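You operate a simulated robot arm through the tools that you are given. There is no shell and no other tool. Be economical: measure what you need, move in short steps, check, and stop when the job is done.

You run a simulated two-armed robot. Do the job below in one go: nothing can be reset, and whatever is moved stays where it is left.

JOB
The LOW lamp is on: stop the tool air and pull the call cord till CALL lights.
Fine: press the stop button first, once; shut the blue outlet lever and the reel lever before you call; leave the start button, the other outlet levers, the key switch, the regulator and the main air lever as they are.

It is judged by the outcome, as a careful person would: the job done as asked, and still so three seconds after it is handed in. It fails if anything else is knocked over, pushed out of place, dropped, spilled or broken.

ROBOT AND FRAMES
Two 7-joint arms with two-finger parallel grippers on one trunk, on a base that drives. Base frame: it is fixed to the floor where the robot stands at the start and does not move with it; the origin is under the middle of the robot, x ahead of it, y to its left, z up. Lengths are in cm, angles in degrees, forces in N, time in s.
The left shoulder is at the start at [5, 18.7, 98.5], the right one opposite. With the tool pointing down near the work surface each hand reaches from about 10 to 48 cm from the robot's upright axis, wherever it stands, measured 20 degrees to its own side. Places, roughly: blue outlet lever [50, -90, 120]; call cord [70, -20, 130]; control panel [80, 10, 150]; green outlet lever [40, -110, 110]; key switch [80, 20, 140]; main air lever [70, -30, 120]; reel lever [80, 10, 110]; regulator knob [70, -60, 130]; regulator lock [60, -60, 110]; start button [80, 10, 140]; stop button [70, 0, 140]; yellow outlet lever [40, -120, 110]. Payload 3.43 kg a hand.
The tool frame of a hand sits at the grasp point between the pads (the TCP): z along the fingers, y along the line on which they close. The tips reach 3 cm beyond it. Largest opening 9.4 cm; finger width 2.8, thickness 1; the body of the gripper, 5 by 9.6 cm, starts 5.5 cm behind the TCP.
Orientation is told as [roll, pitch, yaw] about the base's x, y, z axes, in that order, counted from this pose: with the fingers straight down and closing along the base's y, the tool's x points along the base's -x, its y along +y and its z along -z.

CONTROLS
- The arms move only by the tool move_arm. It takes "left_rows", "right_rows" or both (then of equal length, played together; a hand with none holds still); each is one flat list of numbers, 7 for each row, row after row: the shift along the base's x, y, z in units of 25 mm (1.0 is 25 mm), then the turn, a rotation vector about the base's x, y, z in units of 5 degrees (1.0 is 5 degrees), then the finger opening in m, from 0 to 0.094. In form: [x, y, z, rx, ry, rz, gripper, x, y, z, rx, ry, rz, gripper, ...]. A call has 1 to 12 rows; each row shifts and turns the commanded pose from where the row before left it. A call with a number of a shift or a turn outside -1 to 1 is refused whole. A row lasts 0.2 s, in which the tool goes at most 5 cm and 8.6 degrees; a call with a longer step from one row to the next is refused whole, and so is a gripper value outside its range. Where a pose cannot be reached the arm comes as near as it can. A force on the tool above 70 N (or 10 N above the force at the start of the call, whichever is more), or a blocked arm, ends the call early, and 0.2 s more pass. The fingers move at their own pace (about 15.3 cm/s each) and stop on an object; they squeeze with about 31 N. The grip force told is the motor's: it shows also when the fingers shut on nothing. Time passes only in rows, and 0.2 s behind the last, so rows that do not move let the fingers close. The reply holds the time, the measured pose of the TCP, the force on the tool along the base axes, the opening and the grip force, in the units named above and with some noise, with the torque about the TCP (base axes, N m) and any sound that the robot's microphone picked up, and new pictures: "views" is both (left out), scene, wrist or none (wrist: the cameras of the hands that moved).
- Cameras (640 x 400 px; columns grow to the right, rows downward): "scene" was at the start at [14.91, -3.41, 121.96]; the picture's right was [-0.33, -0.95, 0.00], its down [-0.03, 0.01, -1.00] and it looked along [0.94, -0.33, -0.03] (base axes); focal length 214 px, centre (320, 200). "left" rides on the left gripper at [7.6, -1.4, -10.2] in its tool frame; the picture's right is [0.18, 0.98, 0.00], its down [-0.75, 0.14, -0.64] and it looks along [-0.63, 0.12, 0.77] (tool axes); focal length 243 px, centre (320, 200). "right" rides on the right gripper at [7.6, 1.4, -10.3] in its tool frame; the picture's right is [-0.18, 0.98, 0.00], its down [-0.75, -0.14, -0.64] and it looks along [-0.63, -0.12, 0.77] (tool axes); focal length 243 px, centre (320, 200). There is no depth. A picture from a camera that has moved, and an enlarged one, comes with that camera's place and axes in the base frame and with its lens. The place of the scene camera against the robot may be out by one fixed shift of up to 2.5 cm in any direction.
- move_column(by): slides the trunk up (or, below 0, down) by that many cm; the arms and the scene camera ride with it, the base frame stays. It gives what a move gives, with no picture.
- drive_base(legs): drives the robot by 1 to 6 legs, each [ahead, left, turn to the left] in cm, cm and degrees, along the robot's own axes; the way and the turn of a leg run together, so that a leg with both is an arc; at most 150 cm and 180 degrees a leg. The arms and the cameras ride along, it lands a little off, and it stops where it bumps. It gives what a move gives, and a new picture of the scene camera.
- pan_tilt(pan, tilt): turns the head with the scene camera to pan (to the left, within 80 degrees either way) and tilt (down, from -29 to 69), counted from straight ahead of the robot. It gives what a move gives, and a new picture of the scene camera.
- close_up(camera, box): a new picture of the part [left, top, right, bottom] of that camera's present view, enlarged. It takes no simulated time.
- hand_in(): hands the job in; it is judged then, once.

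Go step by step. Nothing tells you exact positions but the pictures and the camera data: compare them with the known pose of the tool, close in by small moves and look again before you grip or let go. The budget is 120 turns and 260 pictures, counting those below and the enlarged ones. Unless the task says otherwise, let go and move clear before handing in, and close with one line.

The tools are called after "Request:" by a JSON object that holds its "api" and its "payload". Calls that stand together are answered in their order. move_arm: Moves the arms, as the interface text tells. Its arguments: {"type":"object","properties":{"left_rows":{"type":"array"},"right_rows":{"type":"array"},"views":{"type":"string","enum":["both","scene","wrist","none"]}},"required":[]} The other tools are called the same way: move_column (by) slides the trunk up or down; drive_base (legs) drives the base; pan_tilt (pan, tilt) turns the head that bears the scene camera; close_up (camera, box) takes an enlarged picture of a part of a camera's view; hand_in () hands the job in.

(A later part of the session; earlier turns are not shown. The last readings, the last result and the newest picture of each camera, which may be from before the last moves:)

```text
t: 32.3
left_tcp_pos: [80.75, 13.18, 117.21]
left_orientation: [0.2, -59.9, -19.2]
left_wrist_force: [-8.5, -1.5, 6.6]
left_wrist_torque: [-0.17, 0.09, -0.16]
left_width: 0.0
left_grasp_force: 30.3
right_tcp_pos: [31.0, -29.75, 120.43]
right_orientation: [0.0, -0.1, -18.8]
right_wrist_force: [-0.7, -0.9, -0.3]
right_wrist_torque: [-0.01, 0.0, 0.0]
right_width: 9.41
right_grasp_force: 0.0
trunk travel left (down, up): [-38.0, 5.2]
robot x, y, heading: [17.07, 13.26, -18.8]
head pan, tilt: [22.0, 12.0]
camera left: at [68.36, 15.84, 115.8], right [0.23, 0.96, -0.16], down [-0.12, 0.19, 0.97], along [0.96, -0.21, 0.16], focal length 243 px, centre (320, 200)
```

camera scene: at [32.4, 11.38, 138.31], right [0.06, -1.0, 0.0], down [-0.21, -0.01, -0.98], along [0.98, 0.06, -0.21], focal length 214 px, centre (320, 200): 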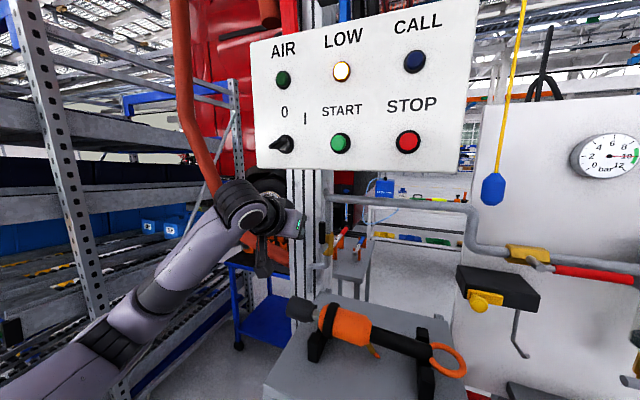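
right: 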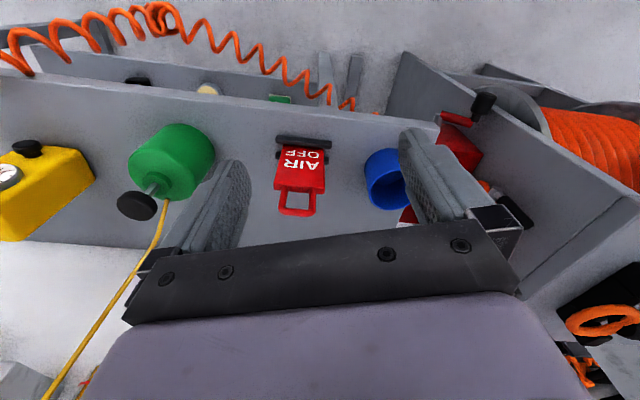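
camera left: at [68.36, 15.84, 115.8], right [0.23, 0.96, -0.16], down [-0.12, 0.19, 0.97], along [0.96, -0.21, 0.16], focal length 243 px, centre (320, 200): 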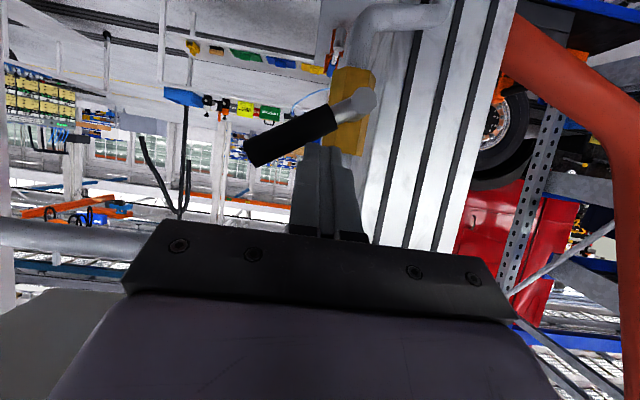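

Handle is about 60° over. I'll back off half a centimetre, shift right over the handle and push down to finish.

Request:
{"api": "move_arm", "payload": {"left_rows": [-0.2, 0.07, 0.1, 0, 0, 0, 0, -0.16, -0.47, 0, 0, 0, 0, 0, -0.08, -0.24, 0, 0, 0, 0, 0, 0, 0, -0.3, 0, 0, 0, 0, 0, 0, -0.3, 0, 0, 0, 0, 0, 0, -0.3, 0, 0, 0, 0, 0, 0, 0, 0, 0, 0, 0], "views": "wrist"}}

```text
t: 33.9
left_tcp_pos: [79.54, 11.47, 115.38]
left_orientation: [0.2, -60.0, -19.2]
left_wrist_force: [-9.5, -3.9, 5.8]
left_wrist_torque: [-0.18, 0.04, -0.23]
left_width: 0.0
left_grasp_force: 31.0
right_tcp_pos: [30.92, -29.74, 120.43]
right_orientation: [0.1, 0.0, -18.7]
right_wrist_force: [-0.5, 0.1, -1.0]
right_wrist_torque: [0.02, -0.01, 0.04]
right_width: 9.39
right_grasp_force: 0.1
trunk travel left (down, up): [-38.0, 5.2]
robot x, y, heading: [17.25, 12.71, -19.0]
head pan, tilt: [22.0, 12.0]
camera left: at [67.1, 14.15, 113.93], right [0.23, 0.96, -0.16], down [-0.12, 0.19, 0.97], along [0.96, -0.21, 0.16], focal length 243 px, centre (320, 200)
```

left: 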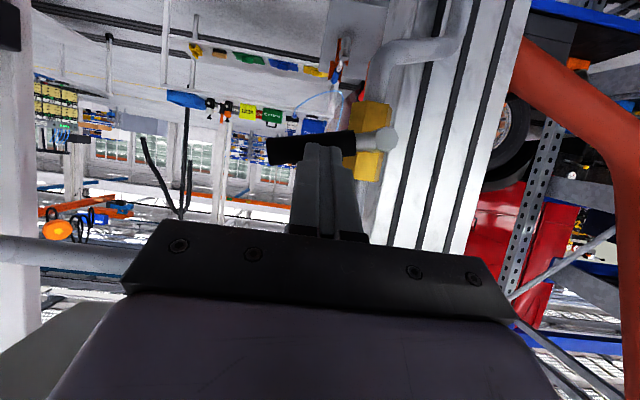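

About 13° remains. Push down a bit more.

Request:
{"api": "move_arm", "payload": {"left_rows": [-0.06, -0.18, -0.2, 0, 0, 0, 0, 0, 0, -0.25, 0, 0, 0, 0, 0, 0, -0.25, 0, 0, 0, 0, 0, 0, -0.2, 0, 0, 0, 0, 0, 0, 0, 0, 0, 0, 0], "views": "wrist"}}

```text
t: 35.1
left_tcp_pos: [79.27, 11.48, 113.8]
left_orientation: [0.1, -61.0, -18.9]
left_wrist_force: [-10.1, 5.0, 29.9]
left_wrist_torque: [-0.08, -0.7, 0.11]
left_width: 0.02
left_grasp_force: 31.2
right_tcp_pos: [30.75, -29.72, 120.47]
right_orientation: [-0.1, -0.4, -18.7]
right_wrist_force: [0.1, 0.1, 0.0]
right_wrist_torque: [-0.01, 0.02, -0.02]
right_width: 9.38
right_grasp_force: 0.0
trunk travel left (down, up): [-38.0, 5.2]
robot x, y, heading: [16.68, 12.87, -18.8]
head pan, tilt: [22.0, 12.0]
camera left: at [66.89, 13.98, 112.08], right [0.23, 0.96, -0.16], down [-0.14, 0.2, 0.97], along [0.96, -0.2, 0.18], focal length 243 px, centre (320, 200)
```

left: 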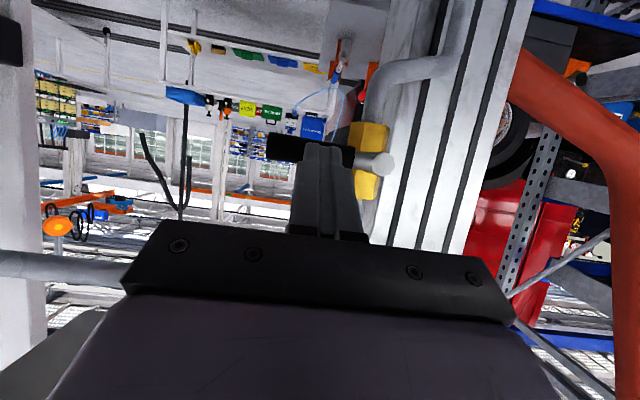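

Force rose to 30 N at the stop and the handle lies horizontal: the reel valve is shut. I'll lift off, retreat and check.

Request:
{"api": "move_arm", "payload": {"left_rows": [0, 0, 0.5, 0, 0, 0, 0, -0.3, 0.1, 0.5, 0, 0, 0, 0, -0.9, 0.31, 0.2, 0, 0, 0, 0, -0.9, 0.31, 0.2, 0, 0, 0, 0, -0.9, 0.31, 0.2, 0, 0, 0, 0, -0.9, 0.31, 0, 0, 0, 0, 0, -0.9, 0.31, 0, 0, 0, 0, 0, -0.9, 0.31, 0, 0, 0, 0, 0], "views": "scene"}}

Request:
{"api": "close_up", "payload": {"camera": "scene", "box": [240, 180, 400, 300]}}

```text
t: 36.9
left_tcp_pos: [65.48, 16.42, 116.88]
left_orientation: [0.4, -59.8, -19.0]
left_wrist_force: [0.3, -0.2, -0.4]
left_wrist_torque: [0.0, 0.0, 0.03]
left_width: 0.0
left_grasp_force: 30.8
right_tcp_pos: [31.08, -29.69, 120.33]
right_orientation: [0.0, 0.0, -18.7]
right_wrist_force: [0.5, 1.2, 0.3]
right_wrist_torque: [-0.01, -0.03, -0.02]
right_width: 9.38
right_grasp_force: 0.1
trunk travel left (down, up): [-38.0, 5.2]
robot x, y, heading: [17.06, 13.2, -18.7]
head pan, tilt: [22.0, 12.0]
camera scene: at [32.37, 11.37, 138.31], right [0.06, -1.0, 0.0], down [-0.21, -0.01, -0.98], along [0.98, 0.06, -0.21], focal length 214 px, centre (320, 200)
```

scene: 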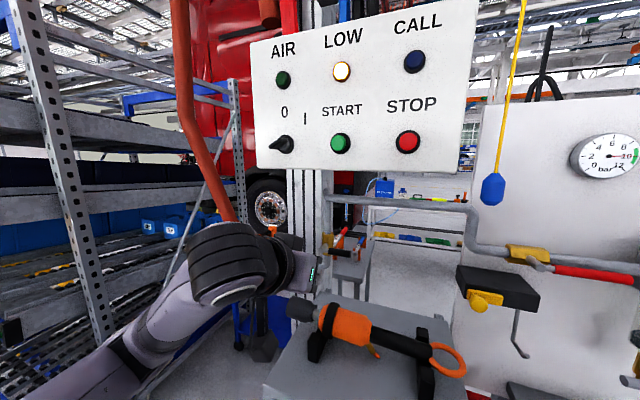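

```text
3.33 times, centred on (320, 240) of scene
camera zoom: at [32.37, 11.37, 138.31], right [0.06, -1.0, 0.0], down [-0.21, -0.01, -0.98], along [0.98, 0.06, -0.21], focal length 715 px, centre (320, 67)
```

zoom: 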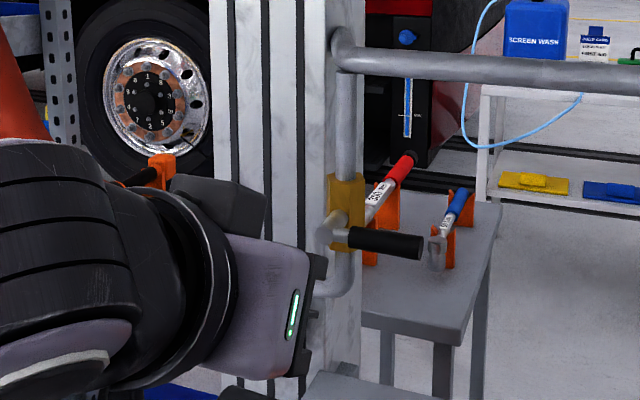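

The reel lever is shut. Next: withdraw the left hand and slide the base right toward the blue outlet, looking as I go.

Request:
{"api": "move_arm", "payload": {"left_rows": [-0.7, 0.24, 0.6, 0, 0, 0, 0, -0.7, 0.24, 0.6, 0, 0, 0, 0, -0.7, 0.24, 0.6, 0, 0, 0, 0, -0.7, 0.24, 0.6, 0, 0, 0, 0, -0.7, 0.24, 0.6, 0, 0, 0, 0, -0.7, 0.24, 0.6, 0, 0, 0, 0], "views": "none"}}

Request:
{"api": "drive_base", "payload": {"legs": [[0, -48, 0]]}}

Request:
{"api": "pan_tilt", "payload": {"pan": -20, "tilt": 15}}

```text
t: 38.3
left_tcp_pos: [54.93, 19.82, 125.98]
left_orientation: [0.2, -59.8, -18.9]
left_wrist_force: [-0.8, 0.0, 0.4]
left_wrist_torque: [0.03, -0.01, 0.0]
left_width: 0.01
left_grasp_force: 30.8
right_tcp_pos: [31.11, -29.62, 120.45]
right_orientation: [-0.1, -0.1, -18.9]
right_wrist_force: [0.3, 0.9, 0.5]
right_wrist_torque: [0.0, -0.01, -0.02]
right_width: 9.39
right_grasp_force: 0.1
trunk travel left (down, up): [-38.0, 5.2]
robot x, y, heading: [17.34, 13.28, -18.7]
head pan, tilt: [22.0, 12.0]
```

```text
t: 43.1
left_tcp_pos: [39.42, -26.33, 126.06]
left_orientation: [0.3, -59.7, -18.9]
left_wrist_force: [0.5, 0.0, -1.3]
left_wrist_torque: [-0.01, -0.01, -0.03]
left_width: 0.01
left_grasp_force: 30.9
right_tcp_pos: [15.43, -76.06, 120.36]
right_orientation: [0.0, 0.0, -18.7]
right_wrist_force: [0.1, 0.5, 0.1]
right_wrist_torque: [-0.01, -0.01, 0.02]
right_width: 9.4
right_grasp_force: 0.2
trunk travel left (down, up): [-38.0, 5.2]
robot x, y, heading: [1.42, -33.09, -19.0]
head pan, tilt: [22.0, 12.0]
camera scene: at [16.74, -34.84, 138.31], right [0.06, -1.0, 0.0], down [-0.21, -0.01, -0.98], along [0.98, 0.06, -0.21], focal length 214 px, centre (320, 200)
```

scene: 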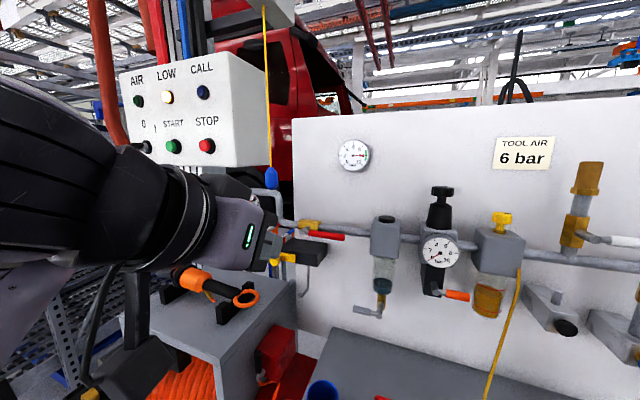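

```text
t: 44.2
left_tcp_pos: [39.28, -26.32, 126.12]
left_orientation: [0.2, -59.8, -18.9]
left_wrist_force: [0.8, -0.3, -0.3]
left_wrist_torque: [-0.02, -0.01, 0.0]
left_width: 0.01
left_grasp_force: 30.9
right_tcp_pos: [15.49, -75.92, 120.46]
right_orientation: [0.0, -0.1, -18.7]
right_wrist_force: [1.3, 0.2, -0.5]
right_wrist_torque: [-0.01, 0.02, -0.03]
right_width: 9.39
right_grasp_force: 0.0
trunk travel left (down, up): [-38.0, 5.2]
robot x, y, heading: [1.28, -33.24, -18.4]
head pan, tilt: [-20.0, 15.0]
camera scene: at [14.74, -41.19, 137.82], right [-0.62, -0.78, 0.0], down [-0.2, 0.16, -0.97], along [0.75, -0.6, -0.26], focal length 214 px, centre (320, 200)
```

scene: 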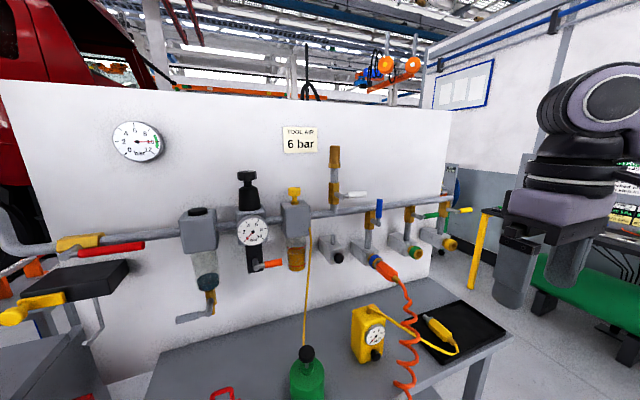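

I can see the blue, green and yellow outlets. Zooming in.

Request:
{"api": "close_up", "payload": {"camera": "scene", "box": [300, 140, 480, 290]}}

```text
2.67 times, centred on (390, 215) of scene
camera zoom: at [14.74, -41.19, 137.82], right [-0.62, -0.78, 0.0], down [-0.2, 0.16, -0.97], along [0.75, -0.6, -0.26], focal length 572 px, centre (133, 160)
```

zoom: 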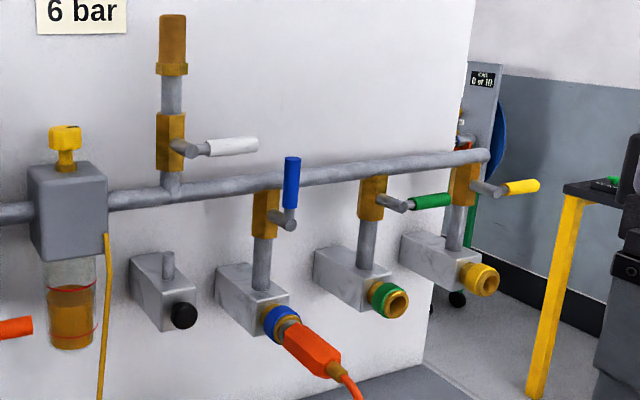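

Blue handle points up (open); white, green and yellow point right (shut). I'll slide 10 cm right and bring the right hand up, pitched 20° down, fingers closed.

Request:
{"api": "drive_base", "payload": {"legs": [[0, -10, 0]]}}

Request:
{"api": "pan_tilt", "payload": {"pan": -20, "tilt": 18}}

Request:
{"api": "close_up", "payload": {"camera": "scene", "box": [250, 120, 430, 270]}}

```text
t: 45.8
left_tcp_pos: [36.23, -35.82, 126.09]
left_orientation: [0.3, -59.7, -19.1]
left_wrist_force: [0.1, -0.4, 0.5]
left_wrist_torque: [0.03, 0.0, 0.02]
left_width: 0.0
left_grasp_force: 31.0
right_tcp_pos: [12.23, -85.24, 120.41]
right_orientation: [0.1, 0.0, -18.8]
right_wrist_force: [-0.6, 0.4, 0.1]
right_wrist_torque: [0.0, 0.02, -0.01]
right_width: 9.42
right_grasp_force: 0.0
trunk travel left (down, up): [-38.0, 5.2]
robot x, y, heading: [-1.7, -42.6, -19.1]
head pan, tilt: [-20.0, 15.0]
camera scene: at [11.52, -50.64, 137.82], right [-0.63, -0.78, 0.0], down [-0.2, 0.16, -0.97], along [0.75, -0.61, -0.26], focal length 214 px, centre (320, 200)
```

scene: 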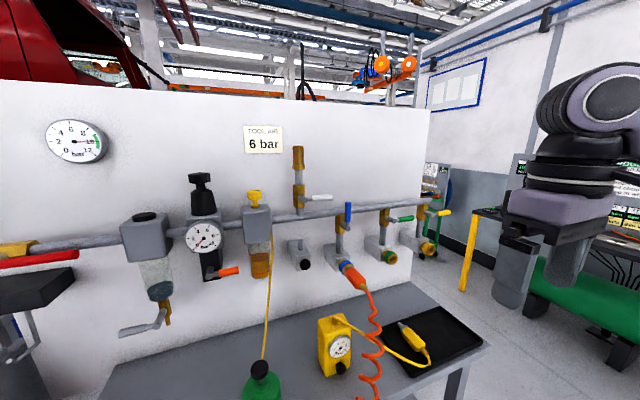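

```text
t: 46.4
left_tcp_pos: [36.12, -35.73, 126.15]
left_orientation: [0.3, -59.8, -19.0]
left_wrist_force: [0.0, -0.3, 0.5]
left_wrist_torque: [-0.02, -0.02, 0.01]
left_width: 0.01
left_grasp_force: 31.2
right_tcp_pos: [12.26, -85.34, 120.52]
right_orientation: [0.0, 0.0, -18.8]
right_wrist_force: [0.3, -0.1, 0.1]
right_wrist_torque: [-0.03, 0.01, -0.05]
right_width: 9.41
right_grasp_force: 0.1
trunk travel left (down, up): [-38.0, 5.2]
robot x, y, heading: [-1.46, -42.36, -18.7]
head pan, tilt: [-20.0, 18.0]
camera scene: at [11.53, -50.59, 137.34], right [-0.63, -0.78, 0.0], down [-0.24, 0.19, -0.95], along [0.74, -0.6, -0.31], focal length 214 px, centre (320, 200)
```

scene: 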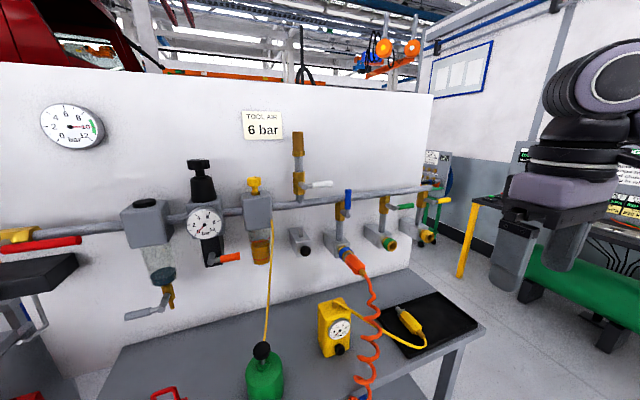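

```text
2.67 times, centred on (340, 195) of scene
camera zoom: at [11.53, -50.59, 137.34], right [-0.63, -0.78, 0.0], down [-0.24, 0.19, -0.95], along [0.74, -0.6, -0.31], focal length 572 px, centre (267, 213)
```

zoom: 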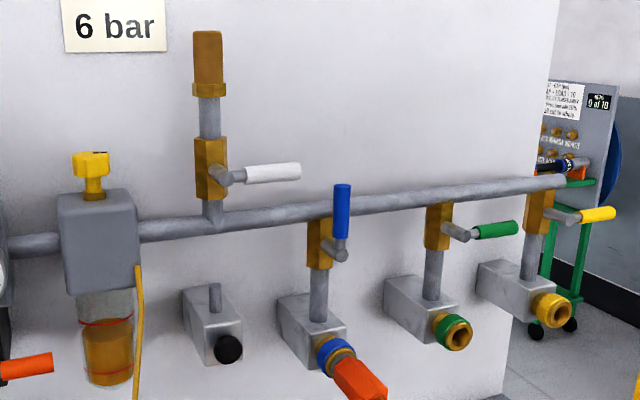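

The blue handle is roughly at [50, -91, 117]. I'll bring the right hand up to a standoff about 15 cm short and slightly left of it.

Request:
{"api": "move_arm", "payload": {"right_rows": [0.571, 0.106, -0.04, -0.325, -0.945, 0, 0, 0.571, 0.106, -0.04, -0.325, -0.945, 0, 0, 0.571, 0.106, -0.04, -0.325, -0.945, 0, 0, 0.571, 0.106, -0.04, -0.325, -0.945, 0, 0, 0.571, 0.106, -0.04, -0.325, -0.945, 0, 0, 0.571, 0.106, -0.04, -0.325, -0.945, 0, 0, 0.571, 0.106, -0.04, -0.325, -0.945, 0, 0, 0.571, 0.106, -0.04, -0.325, -0.945, 0, 0, 0.571, 0.106, -0.04, -0.325, -0.945, 0, 0, 0.571, 0.106, -0.04, -0.325, -0.945, 0, 0, 0.571, 0.106, -0.04, -0.325, -0.945, 0, 0, 0.571, 0.106, -0.04, -0.325, -0.945, 0, 0], "views": "none"}}

Request:
{"api": "move_arm", "payload": {"right_rows": [0.571, 0.106, -0.04, -0.325, -0.945, 0, 0, 0.571, 0.106, -0.04, -0.325, -0.945, 0, 0], "views": "both"}}

```text
t: 49.0
left_tcp_pos: [36.23, -35.85, 126.13]
left_orientation: [0.2, -59.8, -19.0]
left_wrist_force: [0.0, -0.5, -1.1]
left_wrist_torque: [0.01, 0.01, -0.04]
left_width: 0.0
left_grasp_force: 31.3
right_tcp_pos: [29.37, -82.23, 119.07]
right_orientation: [-0.2, -60.1, -18.6]
right_wrist_force: [-0.5, 0.3, 0.0]
right_wrist_torque: [0.0, 0.02, -0.01]
right_width: 0.0
right_grasp_force: 30.9
trunk travel left (down, up): [-38.0, 5.2]
robot x, y, heading: [-1.89, -42.46, -18.9]
head pan, tilt: [-20.0, 18.0]
```

```text
t: 49.6
left_tcp_pos: [36.19, -35.74, 126.16]
left_orientation: [0.3, -59.8, -19.0]
left_wrist_force: [0.0, -0.4, 0.1]
left_wrist_torque: [0.03, -0.02, 0.0]
left_width: 0.0
left_grasp_force: 30.6
right_tcp_pos: [32.28, -81.72, 118.89]
right_orientation: [-0.2, -70.0, -18.5]
right_wrist_force: [0.1, 0.1, -0.4]
right_wrist_torque: [0.02, 0.03, 0.03]
right_width: 0.02
right_grasp_force: 31.1
trunk travel left (down, up): [-38.0, 5.2]
robot x, y, heading: [-1.59, -42.44, -19.1]
head pan, tilt: [-20.0, 18.0]
camera scene: at [11.54, -50.6, 137.33], right [-0.63, -0.78, 0.0], down [-0.24, 0.19, -0.95], along [0.74, -0.6, -0.31], focal length 214 px, centre (320, 200)
camera right: at [21.02, -76.29, 115.23], right [0.38, 0.91, 0.17], down [-0.37, -0.02, 0.93], along [0.85, -0.41, 0.33], focal length 243 px, centre (320, 200)
```

scene: 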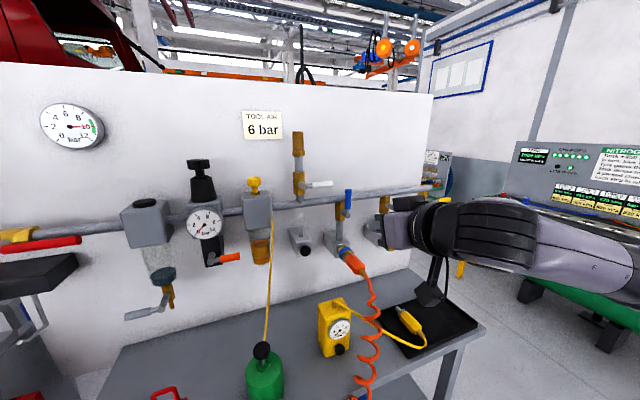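
right: 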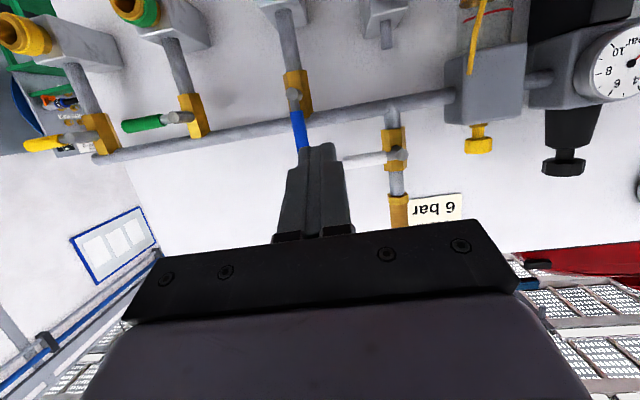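

Handle crosses out at about [49.5, -91, 116.7]; the white lever's tip is ~3–4 cm left and higher. I'll lower 1 cm, nudge right and advance 12 cm.

Request:
{"api": "move_arm", "payload": {"right_rows": [-0.05, -0.15, -0.4, 0, 0, 0, 0, 0.76, -0.26, 0, 0, 0, 0, 0, 0.76, -0.26, 0, 0, 0, 0, 0, 0.76, -0.26, 0, 0, 0, 0, 0, 0.76, -0.26, 0, 0, 0, 0, 0, 0.76, -0.26, 0, 0, 0, 0, 0, 0.76, -0.26, 0, 0, 0, 0, 0, 0, 0, 0, 0, 0, 0, 0], "views": "both"}}

Request:
{"api": "close_up", "payload": {"camera": "scene", "box": [270, 140, 430, 260]}}

Request:
{"api": "close_up", "payload": {"camera": "right", "box": [220, 20, 420, 180]}}

```text
t: 51.4
left_tcp_pos: [36.28, -35.73, 126.14]
left_orientation: [0.3, -59.8, -19.0]
left_wrist_force: [0.0, -0.5, 0.1]
left_wrist_torque: [-0.03, 0.0, -0.01]
left_width: 0.0
left_grasp_force: 31.0
right_tcp_pos: [43.42, -86.04, 118.27]
right_orientation: [-0.3, -69.9, -18.7]
right_wrist_force: [-0.2, -0.4, -0.2]
right_wrist_torque: [-0.01, 0.06, 0.01]
right_width: 0.0
right_grasp_force: 31.4
trunk travel left (down, up): [-38.0, 5.2]
robot x, y, heading: [-1.48, -42.46, -18.7]
head pan, tilt: [-20.0, 18.0]
camera scene: at [11.51, -50.59, 137.33], right [-0.63, -0.78, 0.0], down [-0.24, 0.19, -0.95], along [0.74, -0.6, -0.31], focal length 214 px, centre (320, 200)
camera right: at [32.2, -80.63, 114.56], right [0.38, 0.91, 0.17], down [-0.37, -0.02, 0.93], along [0.85, -0.41, 0.33], focal length 243 px, centre (320, 200)
```

scene: 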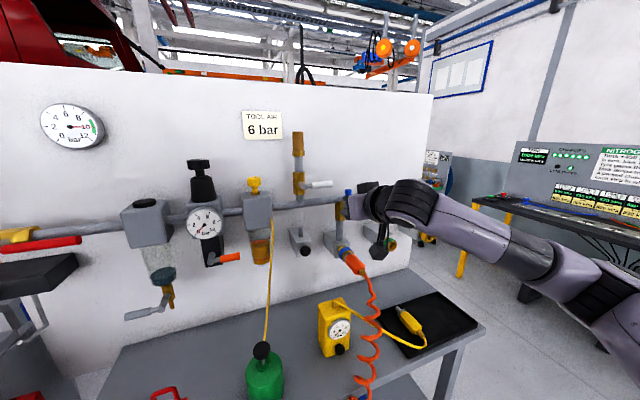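
right: 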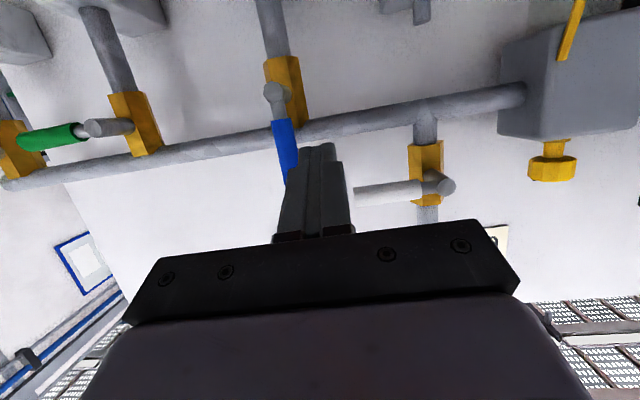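

```text
3.33 times, centred on (350, 200) of scene
camera zoom: at [11.51, -50.59, 137.33], right [-0.63, -0.78, 0.0], down [-0.24, 0.19, -0.95], along [0.74, -0.6, -0.31], focal length 715 px, centre (220, 200)
```

zoom: 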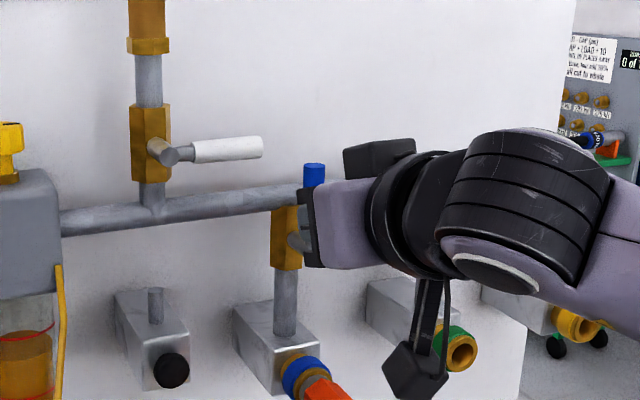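

```text
2.50 times, centred on (320, 100) of right
camera zoom: at [32.2, -80.63, 114.56], right [0.38, 0.91, 0.17], down [-0.37, -0.02, 0.93], along [0.85, -0.41, 0.33], focal length 606 px, centre (320, 450)
```

zoom: 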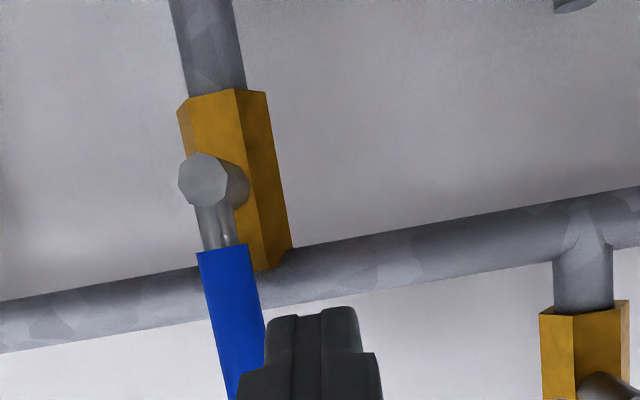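

Clear line: about half a centimetre gap to the handle's left side. Advance 4 cm more with a slight shift left, then look.

Request:
{"api": "move_arm", "payload": {"right_rows": [0.04, 0.12, 0, 0, 0, 0, 0, 0.38, -0.13, 0, 0, 0, 0, 0, 0.38, -0.13, 0, 0, 0, 0, 0, 0.38, -0.13, 0, 0, 0, 0, 0, 0.38, -0.13, 0, 0, 0, 0, 0, 0, 0, 0, 0, 0, 0, 0], "views": "wrist"}}

Request:
{"api": "close_up", "payload": {"camera": "scene", "box": [270, 140, 430, 260]}}

```text
t: 52.8
left_tcp_pos: [36.06, -35.81, 126.06]
left_orientation: [0.3, -59.9, -19.0]
left_wrist_force: [0.4, 0.4, 0.3]
left_wrist_torque: [0.04, 0.01, 0.02]
left_width: 0.03
left_grasp_force: 30.9
right_tcp_pos: [47.52, -86.89, 118.08]
right_orientation: [-0.4, -69.9, -18.5]
right_wrist_force: [0.2, 0.0, 0.9]
right_wrist_torque: [0.0, 0.0, 0.0]
right_width: 0.02
right_grasp_force: 31.3
trunk travel left (down, up): [-38.0, 5.2]
robot x, y, heading: [-2.01, -42.56, -18.7]
head pan, tilt: [-20.0, 18.0]
camera right: at [36.26, -81.54, 114.38], right [0.38, 0.91, 0.17], down [-0.37, -0.02, 0.93], along [0.85, -0.41, 0.33], focal length 243 px, centre (320, 200)
```

right: 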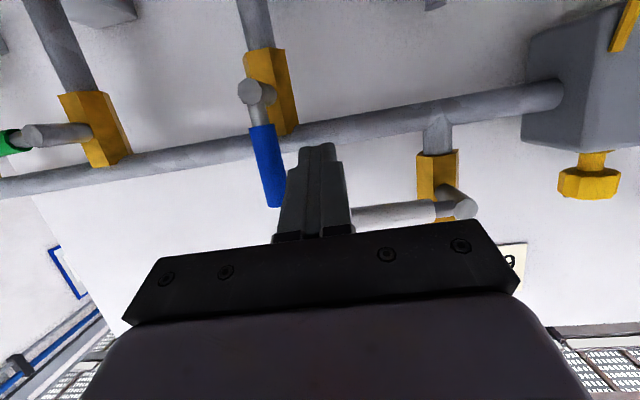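

```text
3.33 times, centred on (350, 200) of scene
camera zoom: at [11.52, -50.59, 137.33], right [-0.63, -0.78, 0.0], down [-0.24, 0.19, -0.95], along [0.74, -0.6, -0.31], focal length 715 px, centre (220, 200)
```

zoom: 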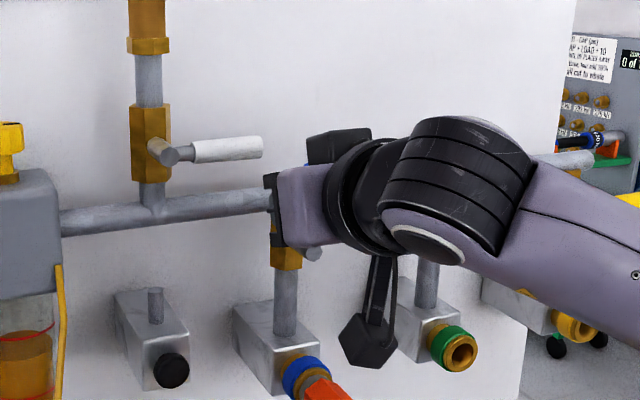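

Finger tip is alongside the handle. 0.8 cm deeper, then push right gently.

Request:
{"api": "move_arm", "payload": {"right_rows": [0.3, -0.104, 0, 0, 0, 0, 0, -0.08, -0.24, 0, 0, 0, 0, 0, -0.08, -0.24, 0, 0, 0, 0, 0, -0.08, -0.24, 0, 0, 0, 0, 0, -0.08, -0.24, -0.05, 0, 0, 0, 0, 0, 0, 0, 0, 0, 0, 0], "views": "wrist"}}

```text
t: 54.2
left_tcp_pos: [36.19, -35.73, 126.15]
left_orientation: [0.1, -59.7, -18.9]
left_wrist_force: [-0.2, -0.9, -0.1]
left_wrist_torque: [-0.01, 0.01, 0.0]
left_width: 0.02
left_grasp_force: 30.8
right_tcp_pos: [47.24, -89.45, 118.02]
right_orientation: [-0.4, -70.2, -18.4]
right_wrist_force: [2.4, 4.1, 3.9]
right_wrist_torque: [-0.05, -0.14, 0.14]
right_width: 0.0
right_grasp_force: 31.0
trunk travel left (down, up): [-38.0, 5.2]
robot x, y, heading: [-1.65, -42.48, -18.7]
head pan, tilt: [-20.0, 18.0]
camera right: at [36.15, -84.13, 114.2], right [0.38, 0.91, 0.17], down [-0.37, -0.02, 0.93], along [0.85, -0.41, 0.33], focal length 243 px, centre (320, 200)
```

right: 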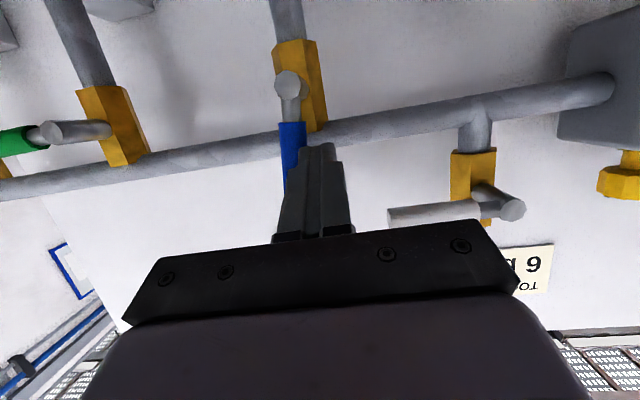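

Moving easily. Continue along the arc to the right and down.

Request:
{"api": "move_arm", "payload": {"right_rows": [-0.08, -0.24, -0.06, 0, 0, 0, 0, -0.08, -0.24, -0.12, 0, 0, 0, 0, -0.08, -0.24, -0.16, 0, 0, 0, 0, -0.1, -0.3, -0.16, 0, 0, 0, 0, -0.1, -0.3, -0.2, 0, 0, 0, 0, 0, 0, 0, 0, 0, 0, 0], "views": "wrist"}}

```text
t: 55.6
left_tcp_pos: [36.15, -35.64, 126.17]
left_orientation: [0.1, -59.9, -18.9]
left_wrist_force: [0.0, 0.0, -0.4]
left_wrist_torque: [0.0, -0.02, 0.01]
left_width: 0.0
left_grasp_force: 30.8
right_tcp_pos: [46.15, -92.65, 115.99]
right_orientation: [-0.3, -69.7, -18.4]
right_wrist_force: [-5.4, 9.4, -0.2]
right_wrist_torque: [0.13, 0.08, 0.12]
right_width: 0.01
right_grasp_force: 31.0
trunk travel left (down, up): [-38.0, 5.2]
robot x, y, heading: [-1.66, -42.31, -18.9]
head pan, tilt: [-20.0, 18.0]
camera right: at [34.94, -87.32, 112.37], right [0.38, 0.91, 0.17], down [-0.37, -0.02, 0.93], along [0.85, -0.41, 0.33], focal length 243 px, centre (320, 200)
```

right: 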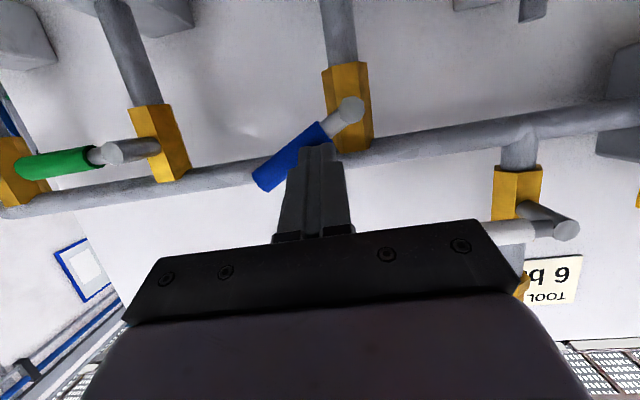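

About 55° over. Shift right over the handle and push down.

Request:
{"api": "move_arm", "payload": {"right_rows": [-0.12, 0.04, 0.1, 0, 0, 0, 0, -0.12, -0.35, 0, 0, 0, 0, 0, -0.08, -0.24, 0, 0, 0, 0, 0, -0.04, -0.12, -0.3, 0, 0, 0, 0, 0, 0, -0.3, 0, 0, 0, 0, 0, 0, -0.3, 0, 0, 0, 0, 0, 0, 0, 0, 0, 0, 0], "views": "wrist"}}

```text
t: 57.2
left_tcp_pos: [35.9, -35.75, 126.11]
left_orientation: [0.3, -59.9, -19.1]
left_wrist_force: [0.5, -0.1, 0.1]
left_wrist_torque: [0.02, 0.02, 0.01]
left_width: 0.0
left_grasp_force: 30.7
right_tcp_pos: [45.14, -94.77, 114.1]
right_orientation: [-0.4, -70.0, -18.8]
right_wrist_force: [-6.1, -3.7, 3.9]
right_wrist_torque: [-0.1, -0.04, -0.22]
right_width: 0.0
right_grasp_force: 31.0
trunk travel left (down, up): [-38.0, 5.2]
robot x, y, heading: [-1.52, -42.7, -18.7]
head pan, tilt: [-20.0, 18.0]
camera right: at [33.98, -89.41, 110.44], right [0.38, 0.91, 0.17], down [-0.37, -0.02, 0.93], along [0.85, -0.42, 0.33], focal length 243 px, centre (320, 200)
```

right: 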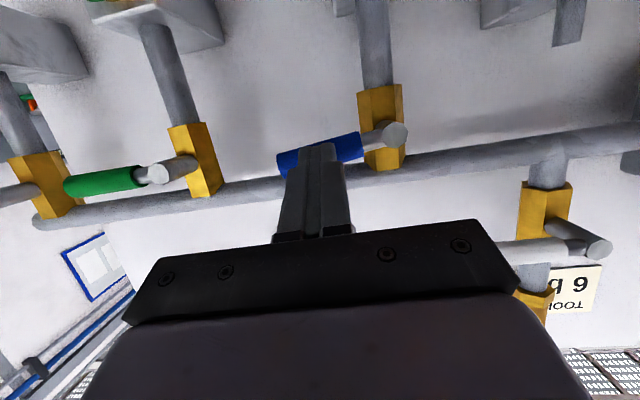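

Blue is ~10° from parallel with green. Push down until it meets its stop.

Request:
{"api": "move_arm", "payload": {"right_rows": [0, 0, -0.25, 0, 0, 0, 0, 0, 0, -0.25, 0, 0, 0, 0, 0, 0, -0.2, 0, 0, 0, 0, 0, 0, 0, 0, 0, 0, 0], "views": "wrist"}}

```text
t: 58.2
left_tcp_pos: [35.79, -35.63, 126.19]
left_orientation: [0.2, -60.0, -19.0]
left_wrist_force: [0.6, -0.7, 0.3]
left_wrist_torque: [0.01, 0.01, 0.01]
left_width: 0.01
left_grasp_force: 31.2
right_tcp_pos: [45.09, -94.49, 112.95]
right_orientation: [-0.2, -70.5, -18.6]
right_wrist_force: [-12.1, -0.1, 18.8]
right_wrist_torque: [-0.09, -0.58, -0.07]
right_width: 0.01
right_grasp_force: 31.0
trunk travel left (down, up): [-38.0, 5.2]
robot x, y, heading: [-2.02, -42.38, -18.9]
head pan, tilt: [-20.0, 18.0]
camera right: at [33.9, -89.1, 109.15], right [0.38, 0.91, 0.17], down [-0.38, -0.02, 0.92], along [0.85, -0.41, 0.34], focal length 243 px, centre (320, 200)
```

right: 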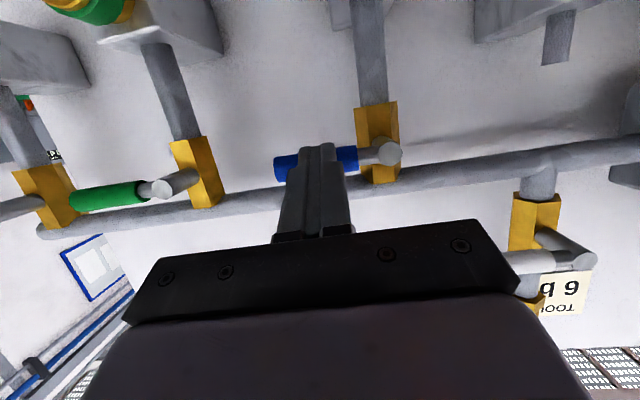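

Parallel with green now and force is rising. One more slight push for the stop, then lift off and retreat.

Request:
{"api": "move_arm", "payload": {"right_rows": [0, 0, -0.15, 0, 0, 0, 0, 0, 0, 0, 0, 0, 0, 0], "views": "none"}}

Request:
{"api": "move_arm", "payload": {"right_rows": [0, 0, 0.5, 0, 0, 0, 0, -0.3, 0.1, 0.4, 0, 0, 0, 0, -0.9, 0.31, 0, 0, 0, 0, 0, -0.9, 0.31, 0, 0, 0, 0, 0, -0.9, 0.31, 0, 0, 0, 0, 0, -0.9, 0.31, 0, 0, 0, 0, 0, -0.9, 0.31, 0.5, 0, 0, 0, 0, -0.9, 0.31, 0.5, 0, 0, 0, 0, -0.9, 0.31, 0.5, 0, 0, 0, 0], "views": "scene"}}

Request:
{"api": "close_up", "payload": {"camera": "scene", "box": [270, 120, 450, 270]}}

```text
t: 58.8
left_tcp_pos: [35.82, -35.48, 126.22]
left_orientation: [0.1, -60.1, -18.8]
left_wrist_force: [-0.5, -0.4, 0.1]
left_wrist_torque: [0.01, -0.02, 0.01]
left_width: 0.0
left_grasp_force: 31.1
right_tcp_pos: [45.0, -94.31, 112.7]
right_orientation: [-0.1, -70.7, -18.7]
right_wrist_force: [-13.5, 2.3, 22.0]
right_wrist_torque: [-0.13, -0.7, -0.02]
right_width: 0.0
right_grasp_force: 31.0
trunk travel left (down, up): [-38.0, 5.2]
robot x, y, heading: [-2.07, -42.26, -18.7]
head pan, tilt: [-20.0, 18.0]
```

```text
t: 60.8
left_tcp_pos: [36.22, -35.82, 126.0]
left_orientation: [0.3, -59.8, -19.0]
left_wrist_force: [0.2, -0.1, 0.8]
left_wrist_torque: [0.02, -0.02, -0.01]
left_width: 0.0
left_grasp_force: 31.1
right_tcp_pos: [28.97, -88.69, 118.1]
right_orientation: [-0.3, -69.9, -18.7]
right_wrist_force: [0.5, 0.2, 0.3]
right_wrist_torque: [0.01, 0.02, 0.01]
right_width: 0.01
right_grasp_force: 31.1
trunk travel left (down, up): [-38.0, 5.2]
robot x, y, heading: [-1.77, -42.56, -19.1]
head pan, tilt: [-20.0, 18.0]
camera scene: at [11.49, -50.57, 137.34], right [-0.63, -0.78, 0.0], down [-0.24, 0.19, -0.95], along [0.74, -0.6, -0.31], focal length 214 px, centre (320, 200)
```

scene: 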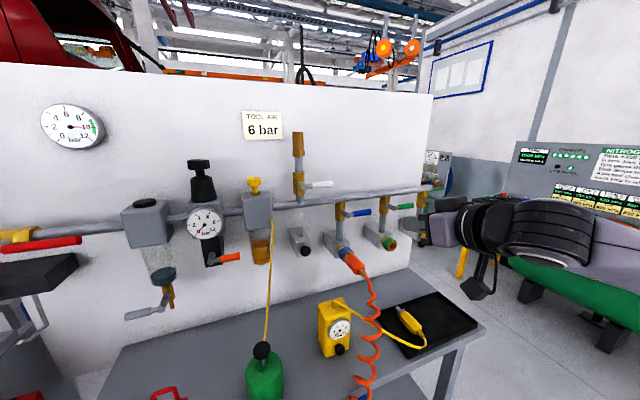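

```text
2.67 times, centred on (360, 195) of scene
camera zoom: at [11.49, -50.57, 137.34], right [-0.63, -0.78, 0.0], down [-0.24, 0.19, -0.95], along [0.74, -0.6, -0.31], focal length 572 px, centre (213, 213)
```

zoom: 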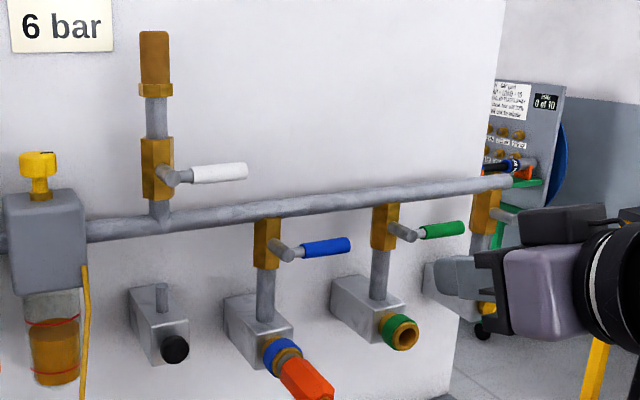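

Blue is shut, others untouched. Now retract the right hand, open the left, and slide the base left to line the left arm up with the cord handle.

Request:
{"api": "move_arm", "payload": {"right_rows": [-0.9, 0.31, 0, 0, 0, 0, 0, -0.9, 0.31, 0, 0, 0, 0, 0, -0.9, 0.31, 0, 0, 0, 0, 0, -0.9, 0.31, 0, 0, 0, 0, 0, -0.9, 0.31, 0, 0, 0, 0, 0], "left_rows": [0, 0, 0, 0, 0, 0, 0.094, 0, 0, 0, 0, 0, 0, 0.094, 0, 0, 0, 0, 0, 0, 0.094, 0, 0, 0, 0, 0, 0, 0.094, 0, 0, 0, 0, 0, 0, 0.094], "views": "none"}}

Request:
{"api": "drive_base", "payload": {"legs": [[0, 29, 0]]}}

Request:
{"api": "pan_tilt", "payload": {"pan": 15, "tilt": 5}}

Request:
{"api": "move_arm", "payload": {"left_rows": [0, 0, 0, 0, 0, 0, 0.094], "views": "wrist"}}

```text
t: 62.0
left_tcp_pos: [36.07, -35.68, 126.07]
left_orientation: [0.1, -59.8, -19.0]
left_wrist_force: [0.4, -0.6, 0.7]
left_wrist_torque: [0.0, 0.05, 0.0]
left_width: 9.41
left_grasp_force: 0.1
right_tcp_pos: [21.49, -89.67, 121.14]
right_orientation: [-0.2, -69.8, -18.6]
right_wrist_force: [0.2, -0.9, 0.9]
right_wrist_torque: [0.0, 0.03, -0.02]
right_width: 0.0
right_grasp_force: 31.2
right hand out of reach, approached as far as the arm can: row 2, 3, 4, 5
trunk travel left (down, up): [-38.0, 5.2]
robot x, y, heading: [-1.84, -42.29, -18.7]
head pan, tilt: [-20.0, 18.0]
```

```text
t: 65.1
left_tcp_pos: [45.53, -9.45, 126.04]
left_orientation: [0.1, -59.8, -19.5]
left_wrist_force: [0.4, -0.1, 0.3]
left_wrist_torque: [0.0, 0.0, 0.0]
left_width: 9.38
left_grasp_force: 0.0
right_tcp_pos: [30.38, -63.15, 121.07]
right_orientation: [-0.4, -69.8, -19.2]
right_wrist_force: [0.1, 0.3, -0.2]
right_wrist_torque: [0.02, 0.04, 0.01]
right_width: 0.02
right_grasp_force: 31.5
trunk travel left (down, up): [-38.0, 5.2]
robot x, y, heading: [7.67, -15.59, -19.3]
head pan, tilt: [-20.0, 18.0]
camera scene: at [20.74, -23.92, 137.33], right [-0.64, -0.77, 0.0], down [-0.24, 0.2, -0.95], along [0.73, -0.6, -0.31], focal length 214 px, centre (320, 200)
```

scene: 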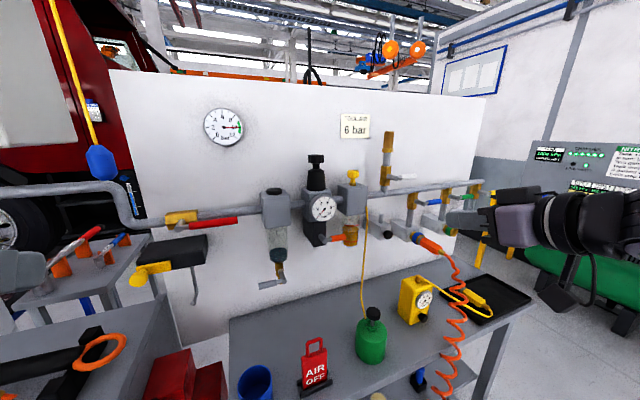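

```text
t: 66.1
left_tcp_pos: [45.42, -9.46, 125.98]
left_orientation: [0.4, -59.7, -19.6]
left_wrist_force: [0.0, 0.1, 1.0]
left_wrist_torque: [-0.01, 0.0, 0.0]
left_width: 9.38
left_grasp_force: 0.1
right_tcp_pos: [30.29, -63.13, 121.18]
right_orientation: [-0.2, -69.9, -19.1]
right_wrist_force: [0.1, 0.1, 0.4]
right_wrist_torque: [-0.02, 0.01, -0.01]
right_width: 0.0
right_grasp_force: 31.0
trunk travel left (down, up): [-38.0, 5.2]
robot x, y, heading: [7.51, -15.98, -19.6]
head pan, tilt: [15.0, 5.0]
camera scene: at [22.68, -18.74, 139.44], right [-0.08, -1.0, 0.0], down [-0.09, 0.01, -1.0], along [0.99, -0.08, -0.09], focal length 214 px, centre (320, 200)
```

scene: 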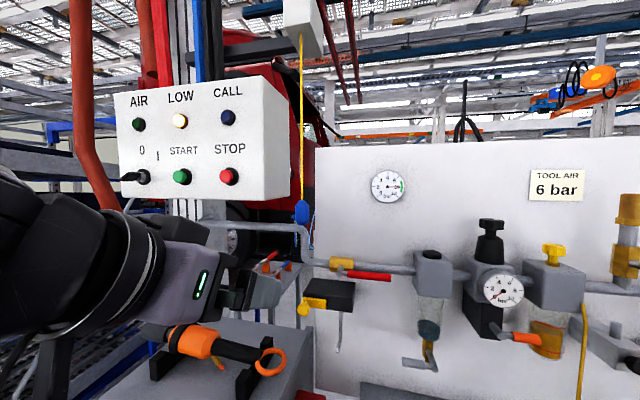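

```text
t: 66.5
left_tcp_pos: [45.48, -9.41, 126.11]
left_orientation: [0.4, -59.8, -19.6]
left_wrist_force: [0.1, 0.1, 0.6]
left_wrist_torque: [0.0, -0.01, -0.03]
left_width: 9.41
left_grasp_force: 0.1
right_tcp_pos: [30.32, -63.2, 121.14]
right_orientation: [-0.2, -69.9, -19.2]
right_wrist_force: [-0.1, -0.1, -0.9]
right_wrist_torque: [-0.04, -0.01, 0.0]
right_width: 0.01
right_grasp_force: 30.5
trunk travel left (down, up): [-38.0, 5.2]
robot x, y, heading: [7.49, -15.46, -19.4]
head pan, tilt: [15.0, 5.0]
camera left: at [33.12, -6.64, 124.66], right [0.24, 0.96, -0.16], down [-0.12, 0.19, 0.97], along [0.96, -0.21, 0.16], focal length 243 px, centre (320, 200)
```

left: 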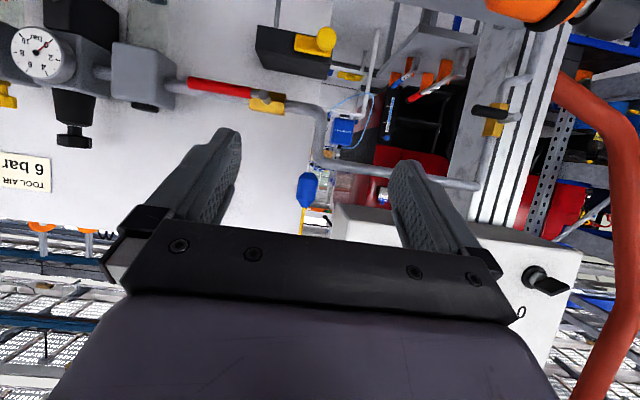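

Cord handle crosses out at [72.9, -17.9, 130]. I'll advance the left hand 20 cm toward it with 7 cm opening, then check.

Request:
{"api": "move_arm", "payload": {"left_rows": [0.96, -0.284, 0.245, 0, 0, 0, 0.07, 0.96, -0.284, 0.245, 0, 0, 0, 0.07, 0.96, -0.284, 0.245, 0, 0, 0, 0.07, 0.96, -0.284, 0.245, 0, 0, 0, 0.07, 0.96, -0.284, 0.245, 0, 0, 0, 0.07, 0.96, -0.284, 0.245, 0, 0, 0, 0.07, 0.96, -0.284, 0.245, 0, 0, 0, 0.07, 0.96, -0.284, 0.245, 0, 0, 0, 0.07, 0, 0, 0, 0, 0, 0, 0.07], "views": "both"}}

```text
t: 68.5
left_tcp_pos: [64.98, -15.23, 131.15]
left_orientation: [0.2, -59.8, -19.7]
left_wrist_force: [1.4, -0.3, -0.5]
left_wrist_torque: [0.04, -0.02, 0.0]
left_width: 6.98
left_grasp_force: 0.1
right_tcp_pos: [30.37, -63.21, 121.18]
right_orientation: [-0.3, -69.8, -19.2]
right_wrist_force: [-0.4, -0.8, -0.2]
right_wrist_torque: [0.0, 0.01, 0.03]
right_width: 0.0
right_grasp_force: 30.7
trunk travel left (down, up): [-38.0, 5.2]
robot x, y, heading: [7.52, -15.72, -19.3]
head pan, tilt: [15.0, 5.0]
camera scene: at [22.67, -18.71, 139.44], right [-0.08, -1.0, 0.0], down [-0.09, 0.01, -1.0], along [0.99, -0.08, -0.09], focal length 214 px, centre (320, 200)
camera left: at [52.51, -12.51, 129.74], right [0.24, 0.96, -0.16], down [-0.12, 0.19, 0.97], along [0.96, -0.21, 0.16], focal length 243 px, centre (320, 200)
```

scene: 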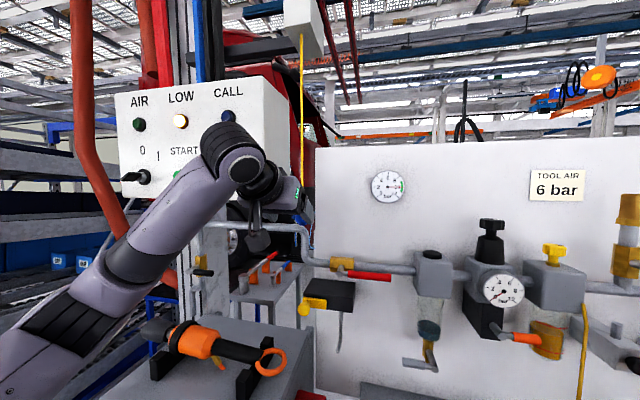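
left: 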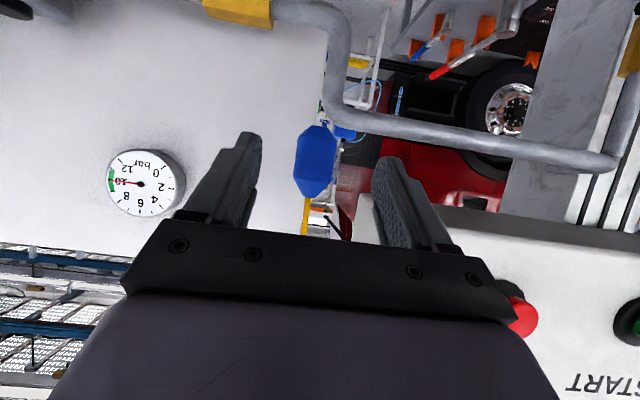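

Handle is centred between the open fingers. Advance 6.5 cm and check.

Request:
{"api": "move_arm", "payload": {"left_rows": [0.615, -0.213, 0, 0, 0, 0, 0.07, 0.615, -0.213, 0, 0, 0, 0, 0.07, 0.615, -0.213, 0, 0, 0, 0, 0.07, 0.615, -0.213, 0, 0, 0, 0, 0.07, 0, 0, 0, 0, 0, 0, 0.07], "views": "both"}}

```text
t: 69.7
left_tcp_pos: [70.95, -17.13, 131.1]
left_orientation: [0.3, -59.8, -19.7]
left_wrist_force: [-0.1, 0.9, -0.5]
left_wrist_torque: [-0.01, 0.0, 0.03]
left_width: 6.99
left_grasp_force: 0.1
right_tcp_pos: [30.33, -63.2, 121.13]
right_orientation: [-0.3, -69.7, -19.2]
right_wrist_force: [-0.4, -0.3, -0.4]
right_wrist_torque: [0.02, -0.02, -0.01]
right_width: 0.02
right_grasp_force: 31.0
trunk travel left (down, up): [-38.0, 5.2]
robot x, y, heading: [7.68, -15.57, -19.4]
head pan, tilt: [15.0, 5.0]
camera scene: at [22.67, -18.72, 139.44], right [-0.08, -1.0, 0.0], down [-0.09, 0.01, -1.0], along [0.99, -0.08, -0.09], focal length 214 px, centre (320, 200)
camera left: at [58.64, -14.32, 129.68], right [0.24, 0.96, -0.16], down [-0.12, 0.19, 0.97], along [0.96, -0.21, 0.16], focal length 243 px, centre (320, 200)
```

scene: 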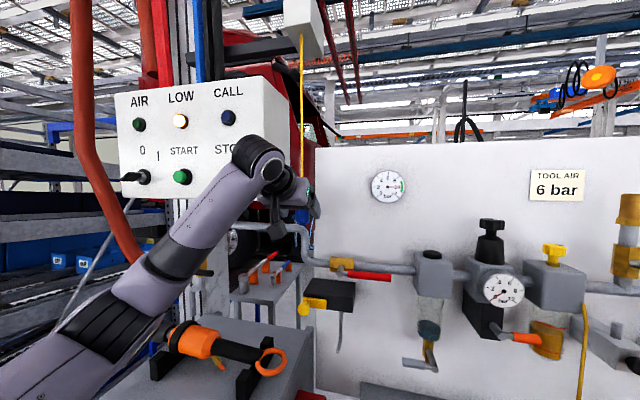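
left: 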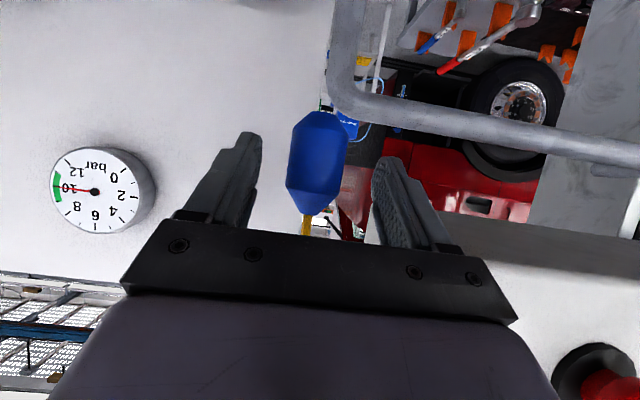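

The handle is between the pads. Closing the fingers.

Request:
{"api": "move_arm", "payload": {"left_rows": [0.1, -0.035, 0, 0, 0, 0, 0.05, 0, 0, 0, 0, 0, 0, 0.02, 0, 0, 0, 0, 0, 0, 0.02, 0, 0, 0, 0, 0, 0, 0.02], "views": "wrist"}}

```text
t: 70.7
left_tcp_pos: [71.18, -17.35, 130.96]
left_orientation: [0.1, -59.8, -19.5]
left_wrist_force: [-2.1, -5.8, -0.6]
left_wrist_torque: [-1.38, 0.5, -0.18]
left_width: 3.06
left_grasp_force: 44.9
right_tcp_pos: [30.41, -63.21, 121.14]
right_orientation: [-0.2, -69.8, -19.2]
right_wrist_force: [-0.4, 0.4, 0.3]
right_wrist_torque: [-0.03, 0.03, -0.02]
right_width: 0.0
right_grasp_force: 31.0
trunk travel left (down, up): [-38.0, 5.2]
robot x, y, heading: [8.01, -15.21, -19.2]
head pan, tilt: [15.0, 5.0]
camera left: at [58.8, -14.57, 129.64], right [0.24, 0.96, -0.16], down [-0.12, 0.19, 0.97], along [0.96, -0.22, 0.16], focal length 243 px, centre (320, 200)
```

left: 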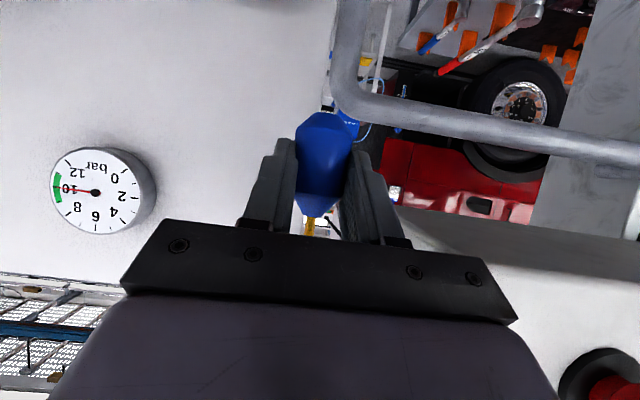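

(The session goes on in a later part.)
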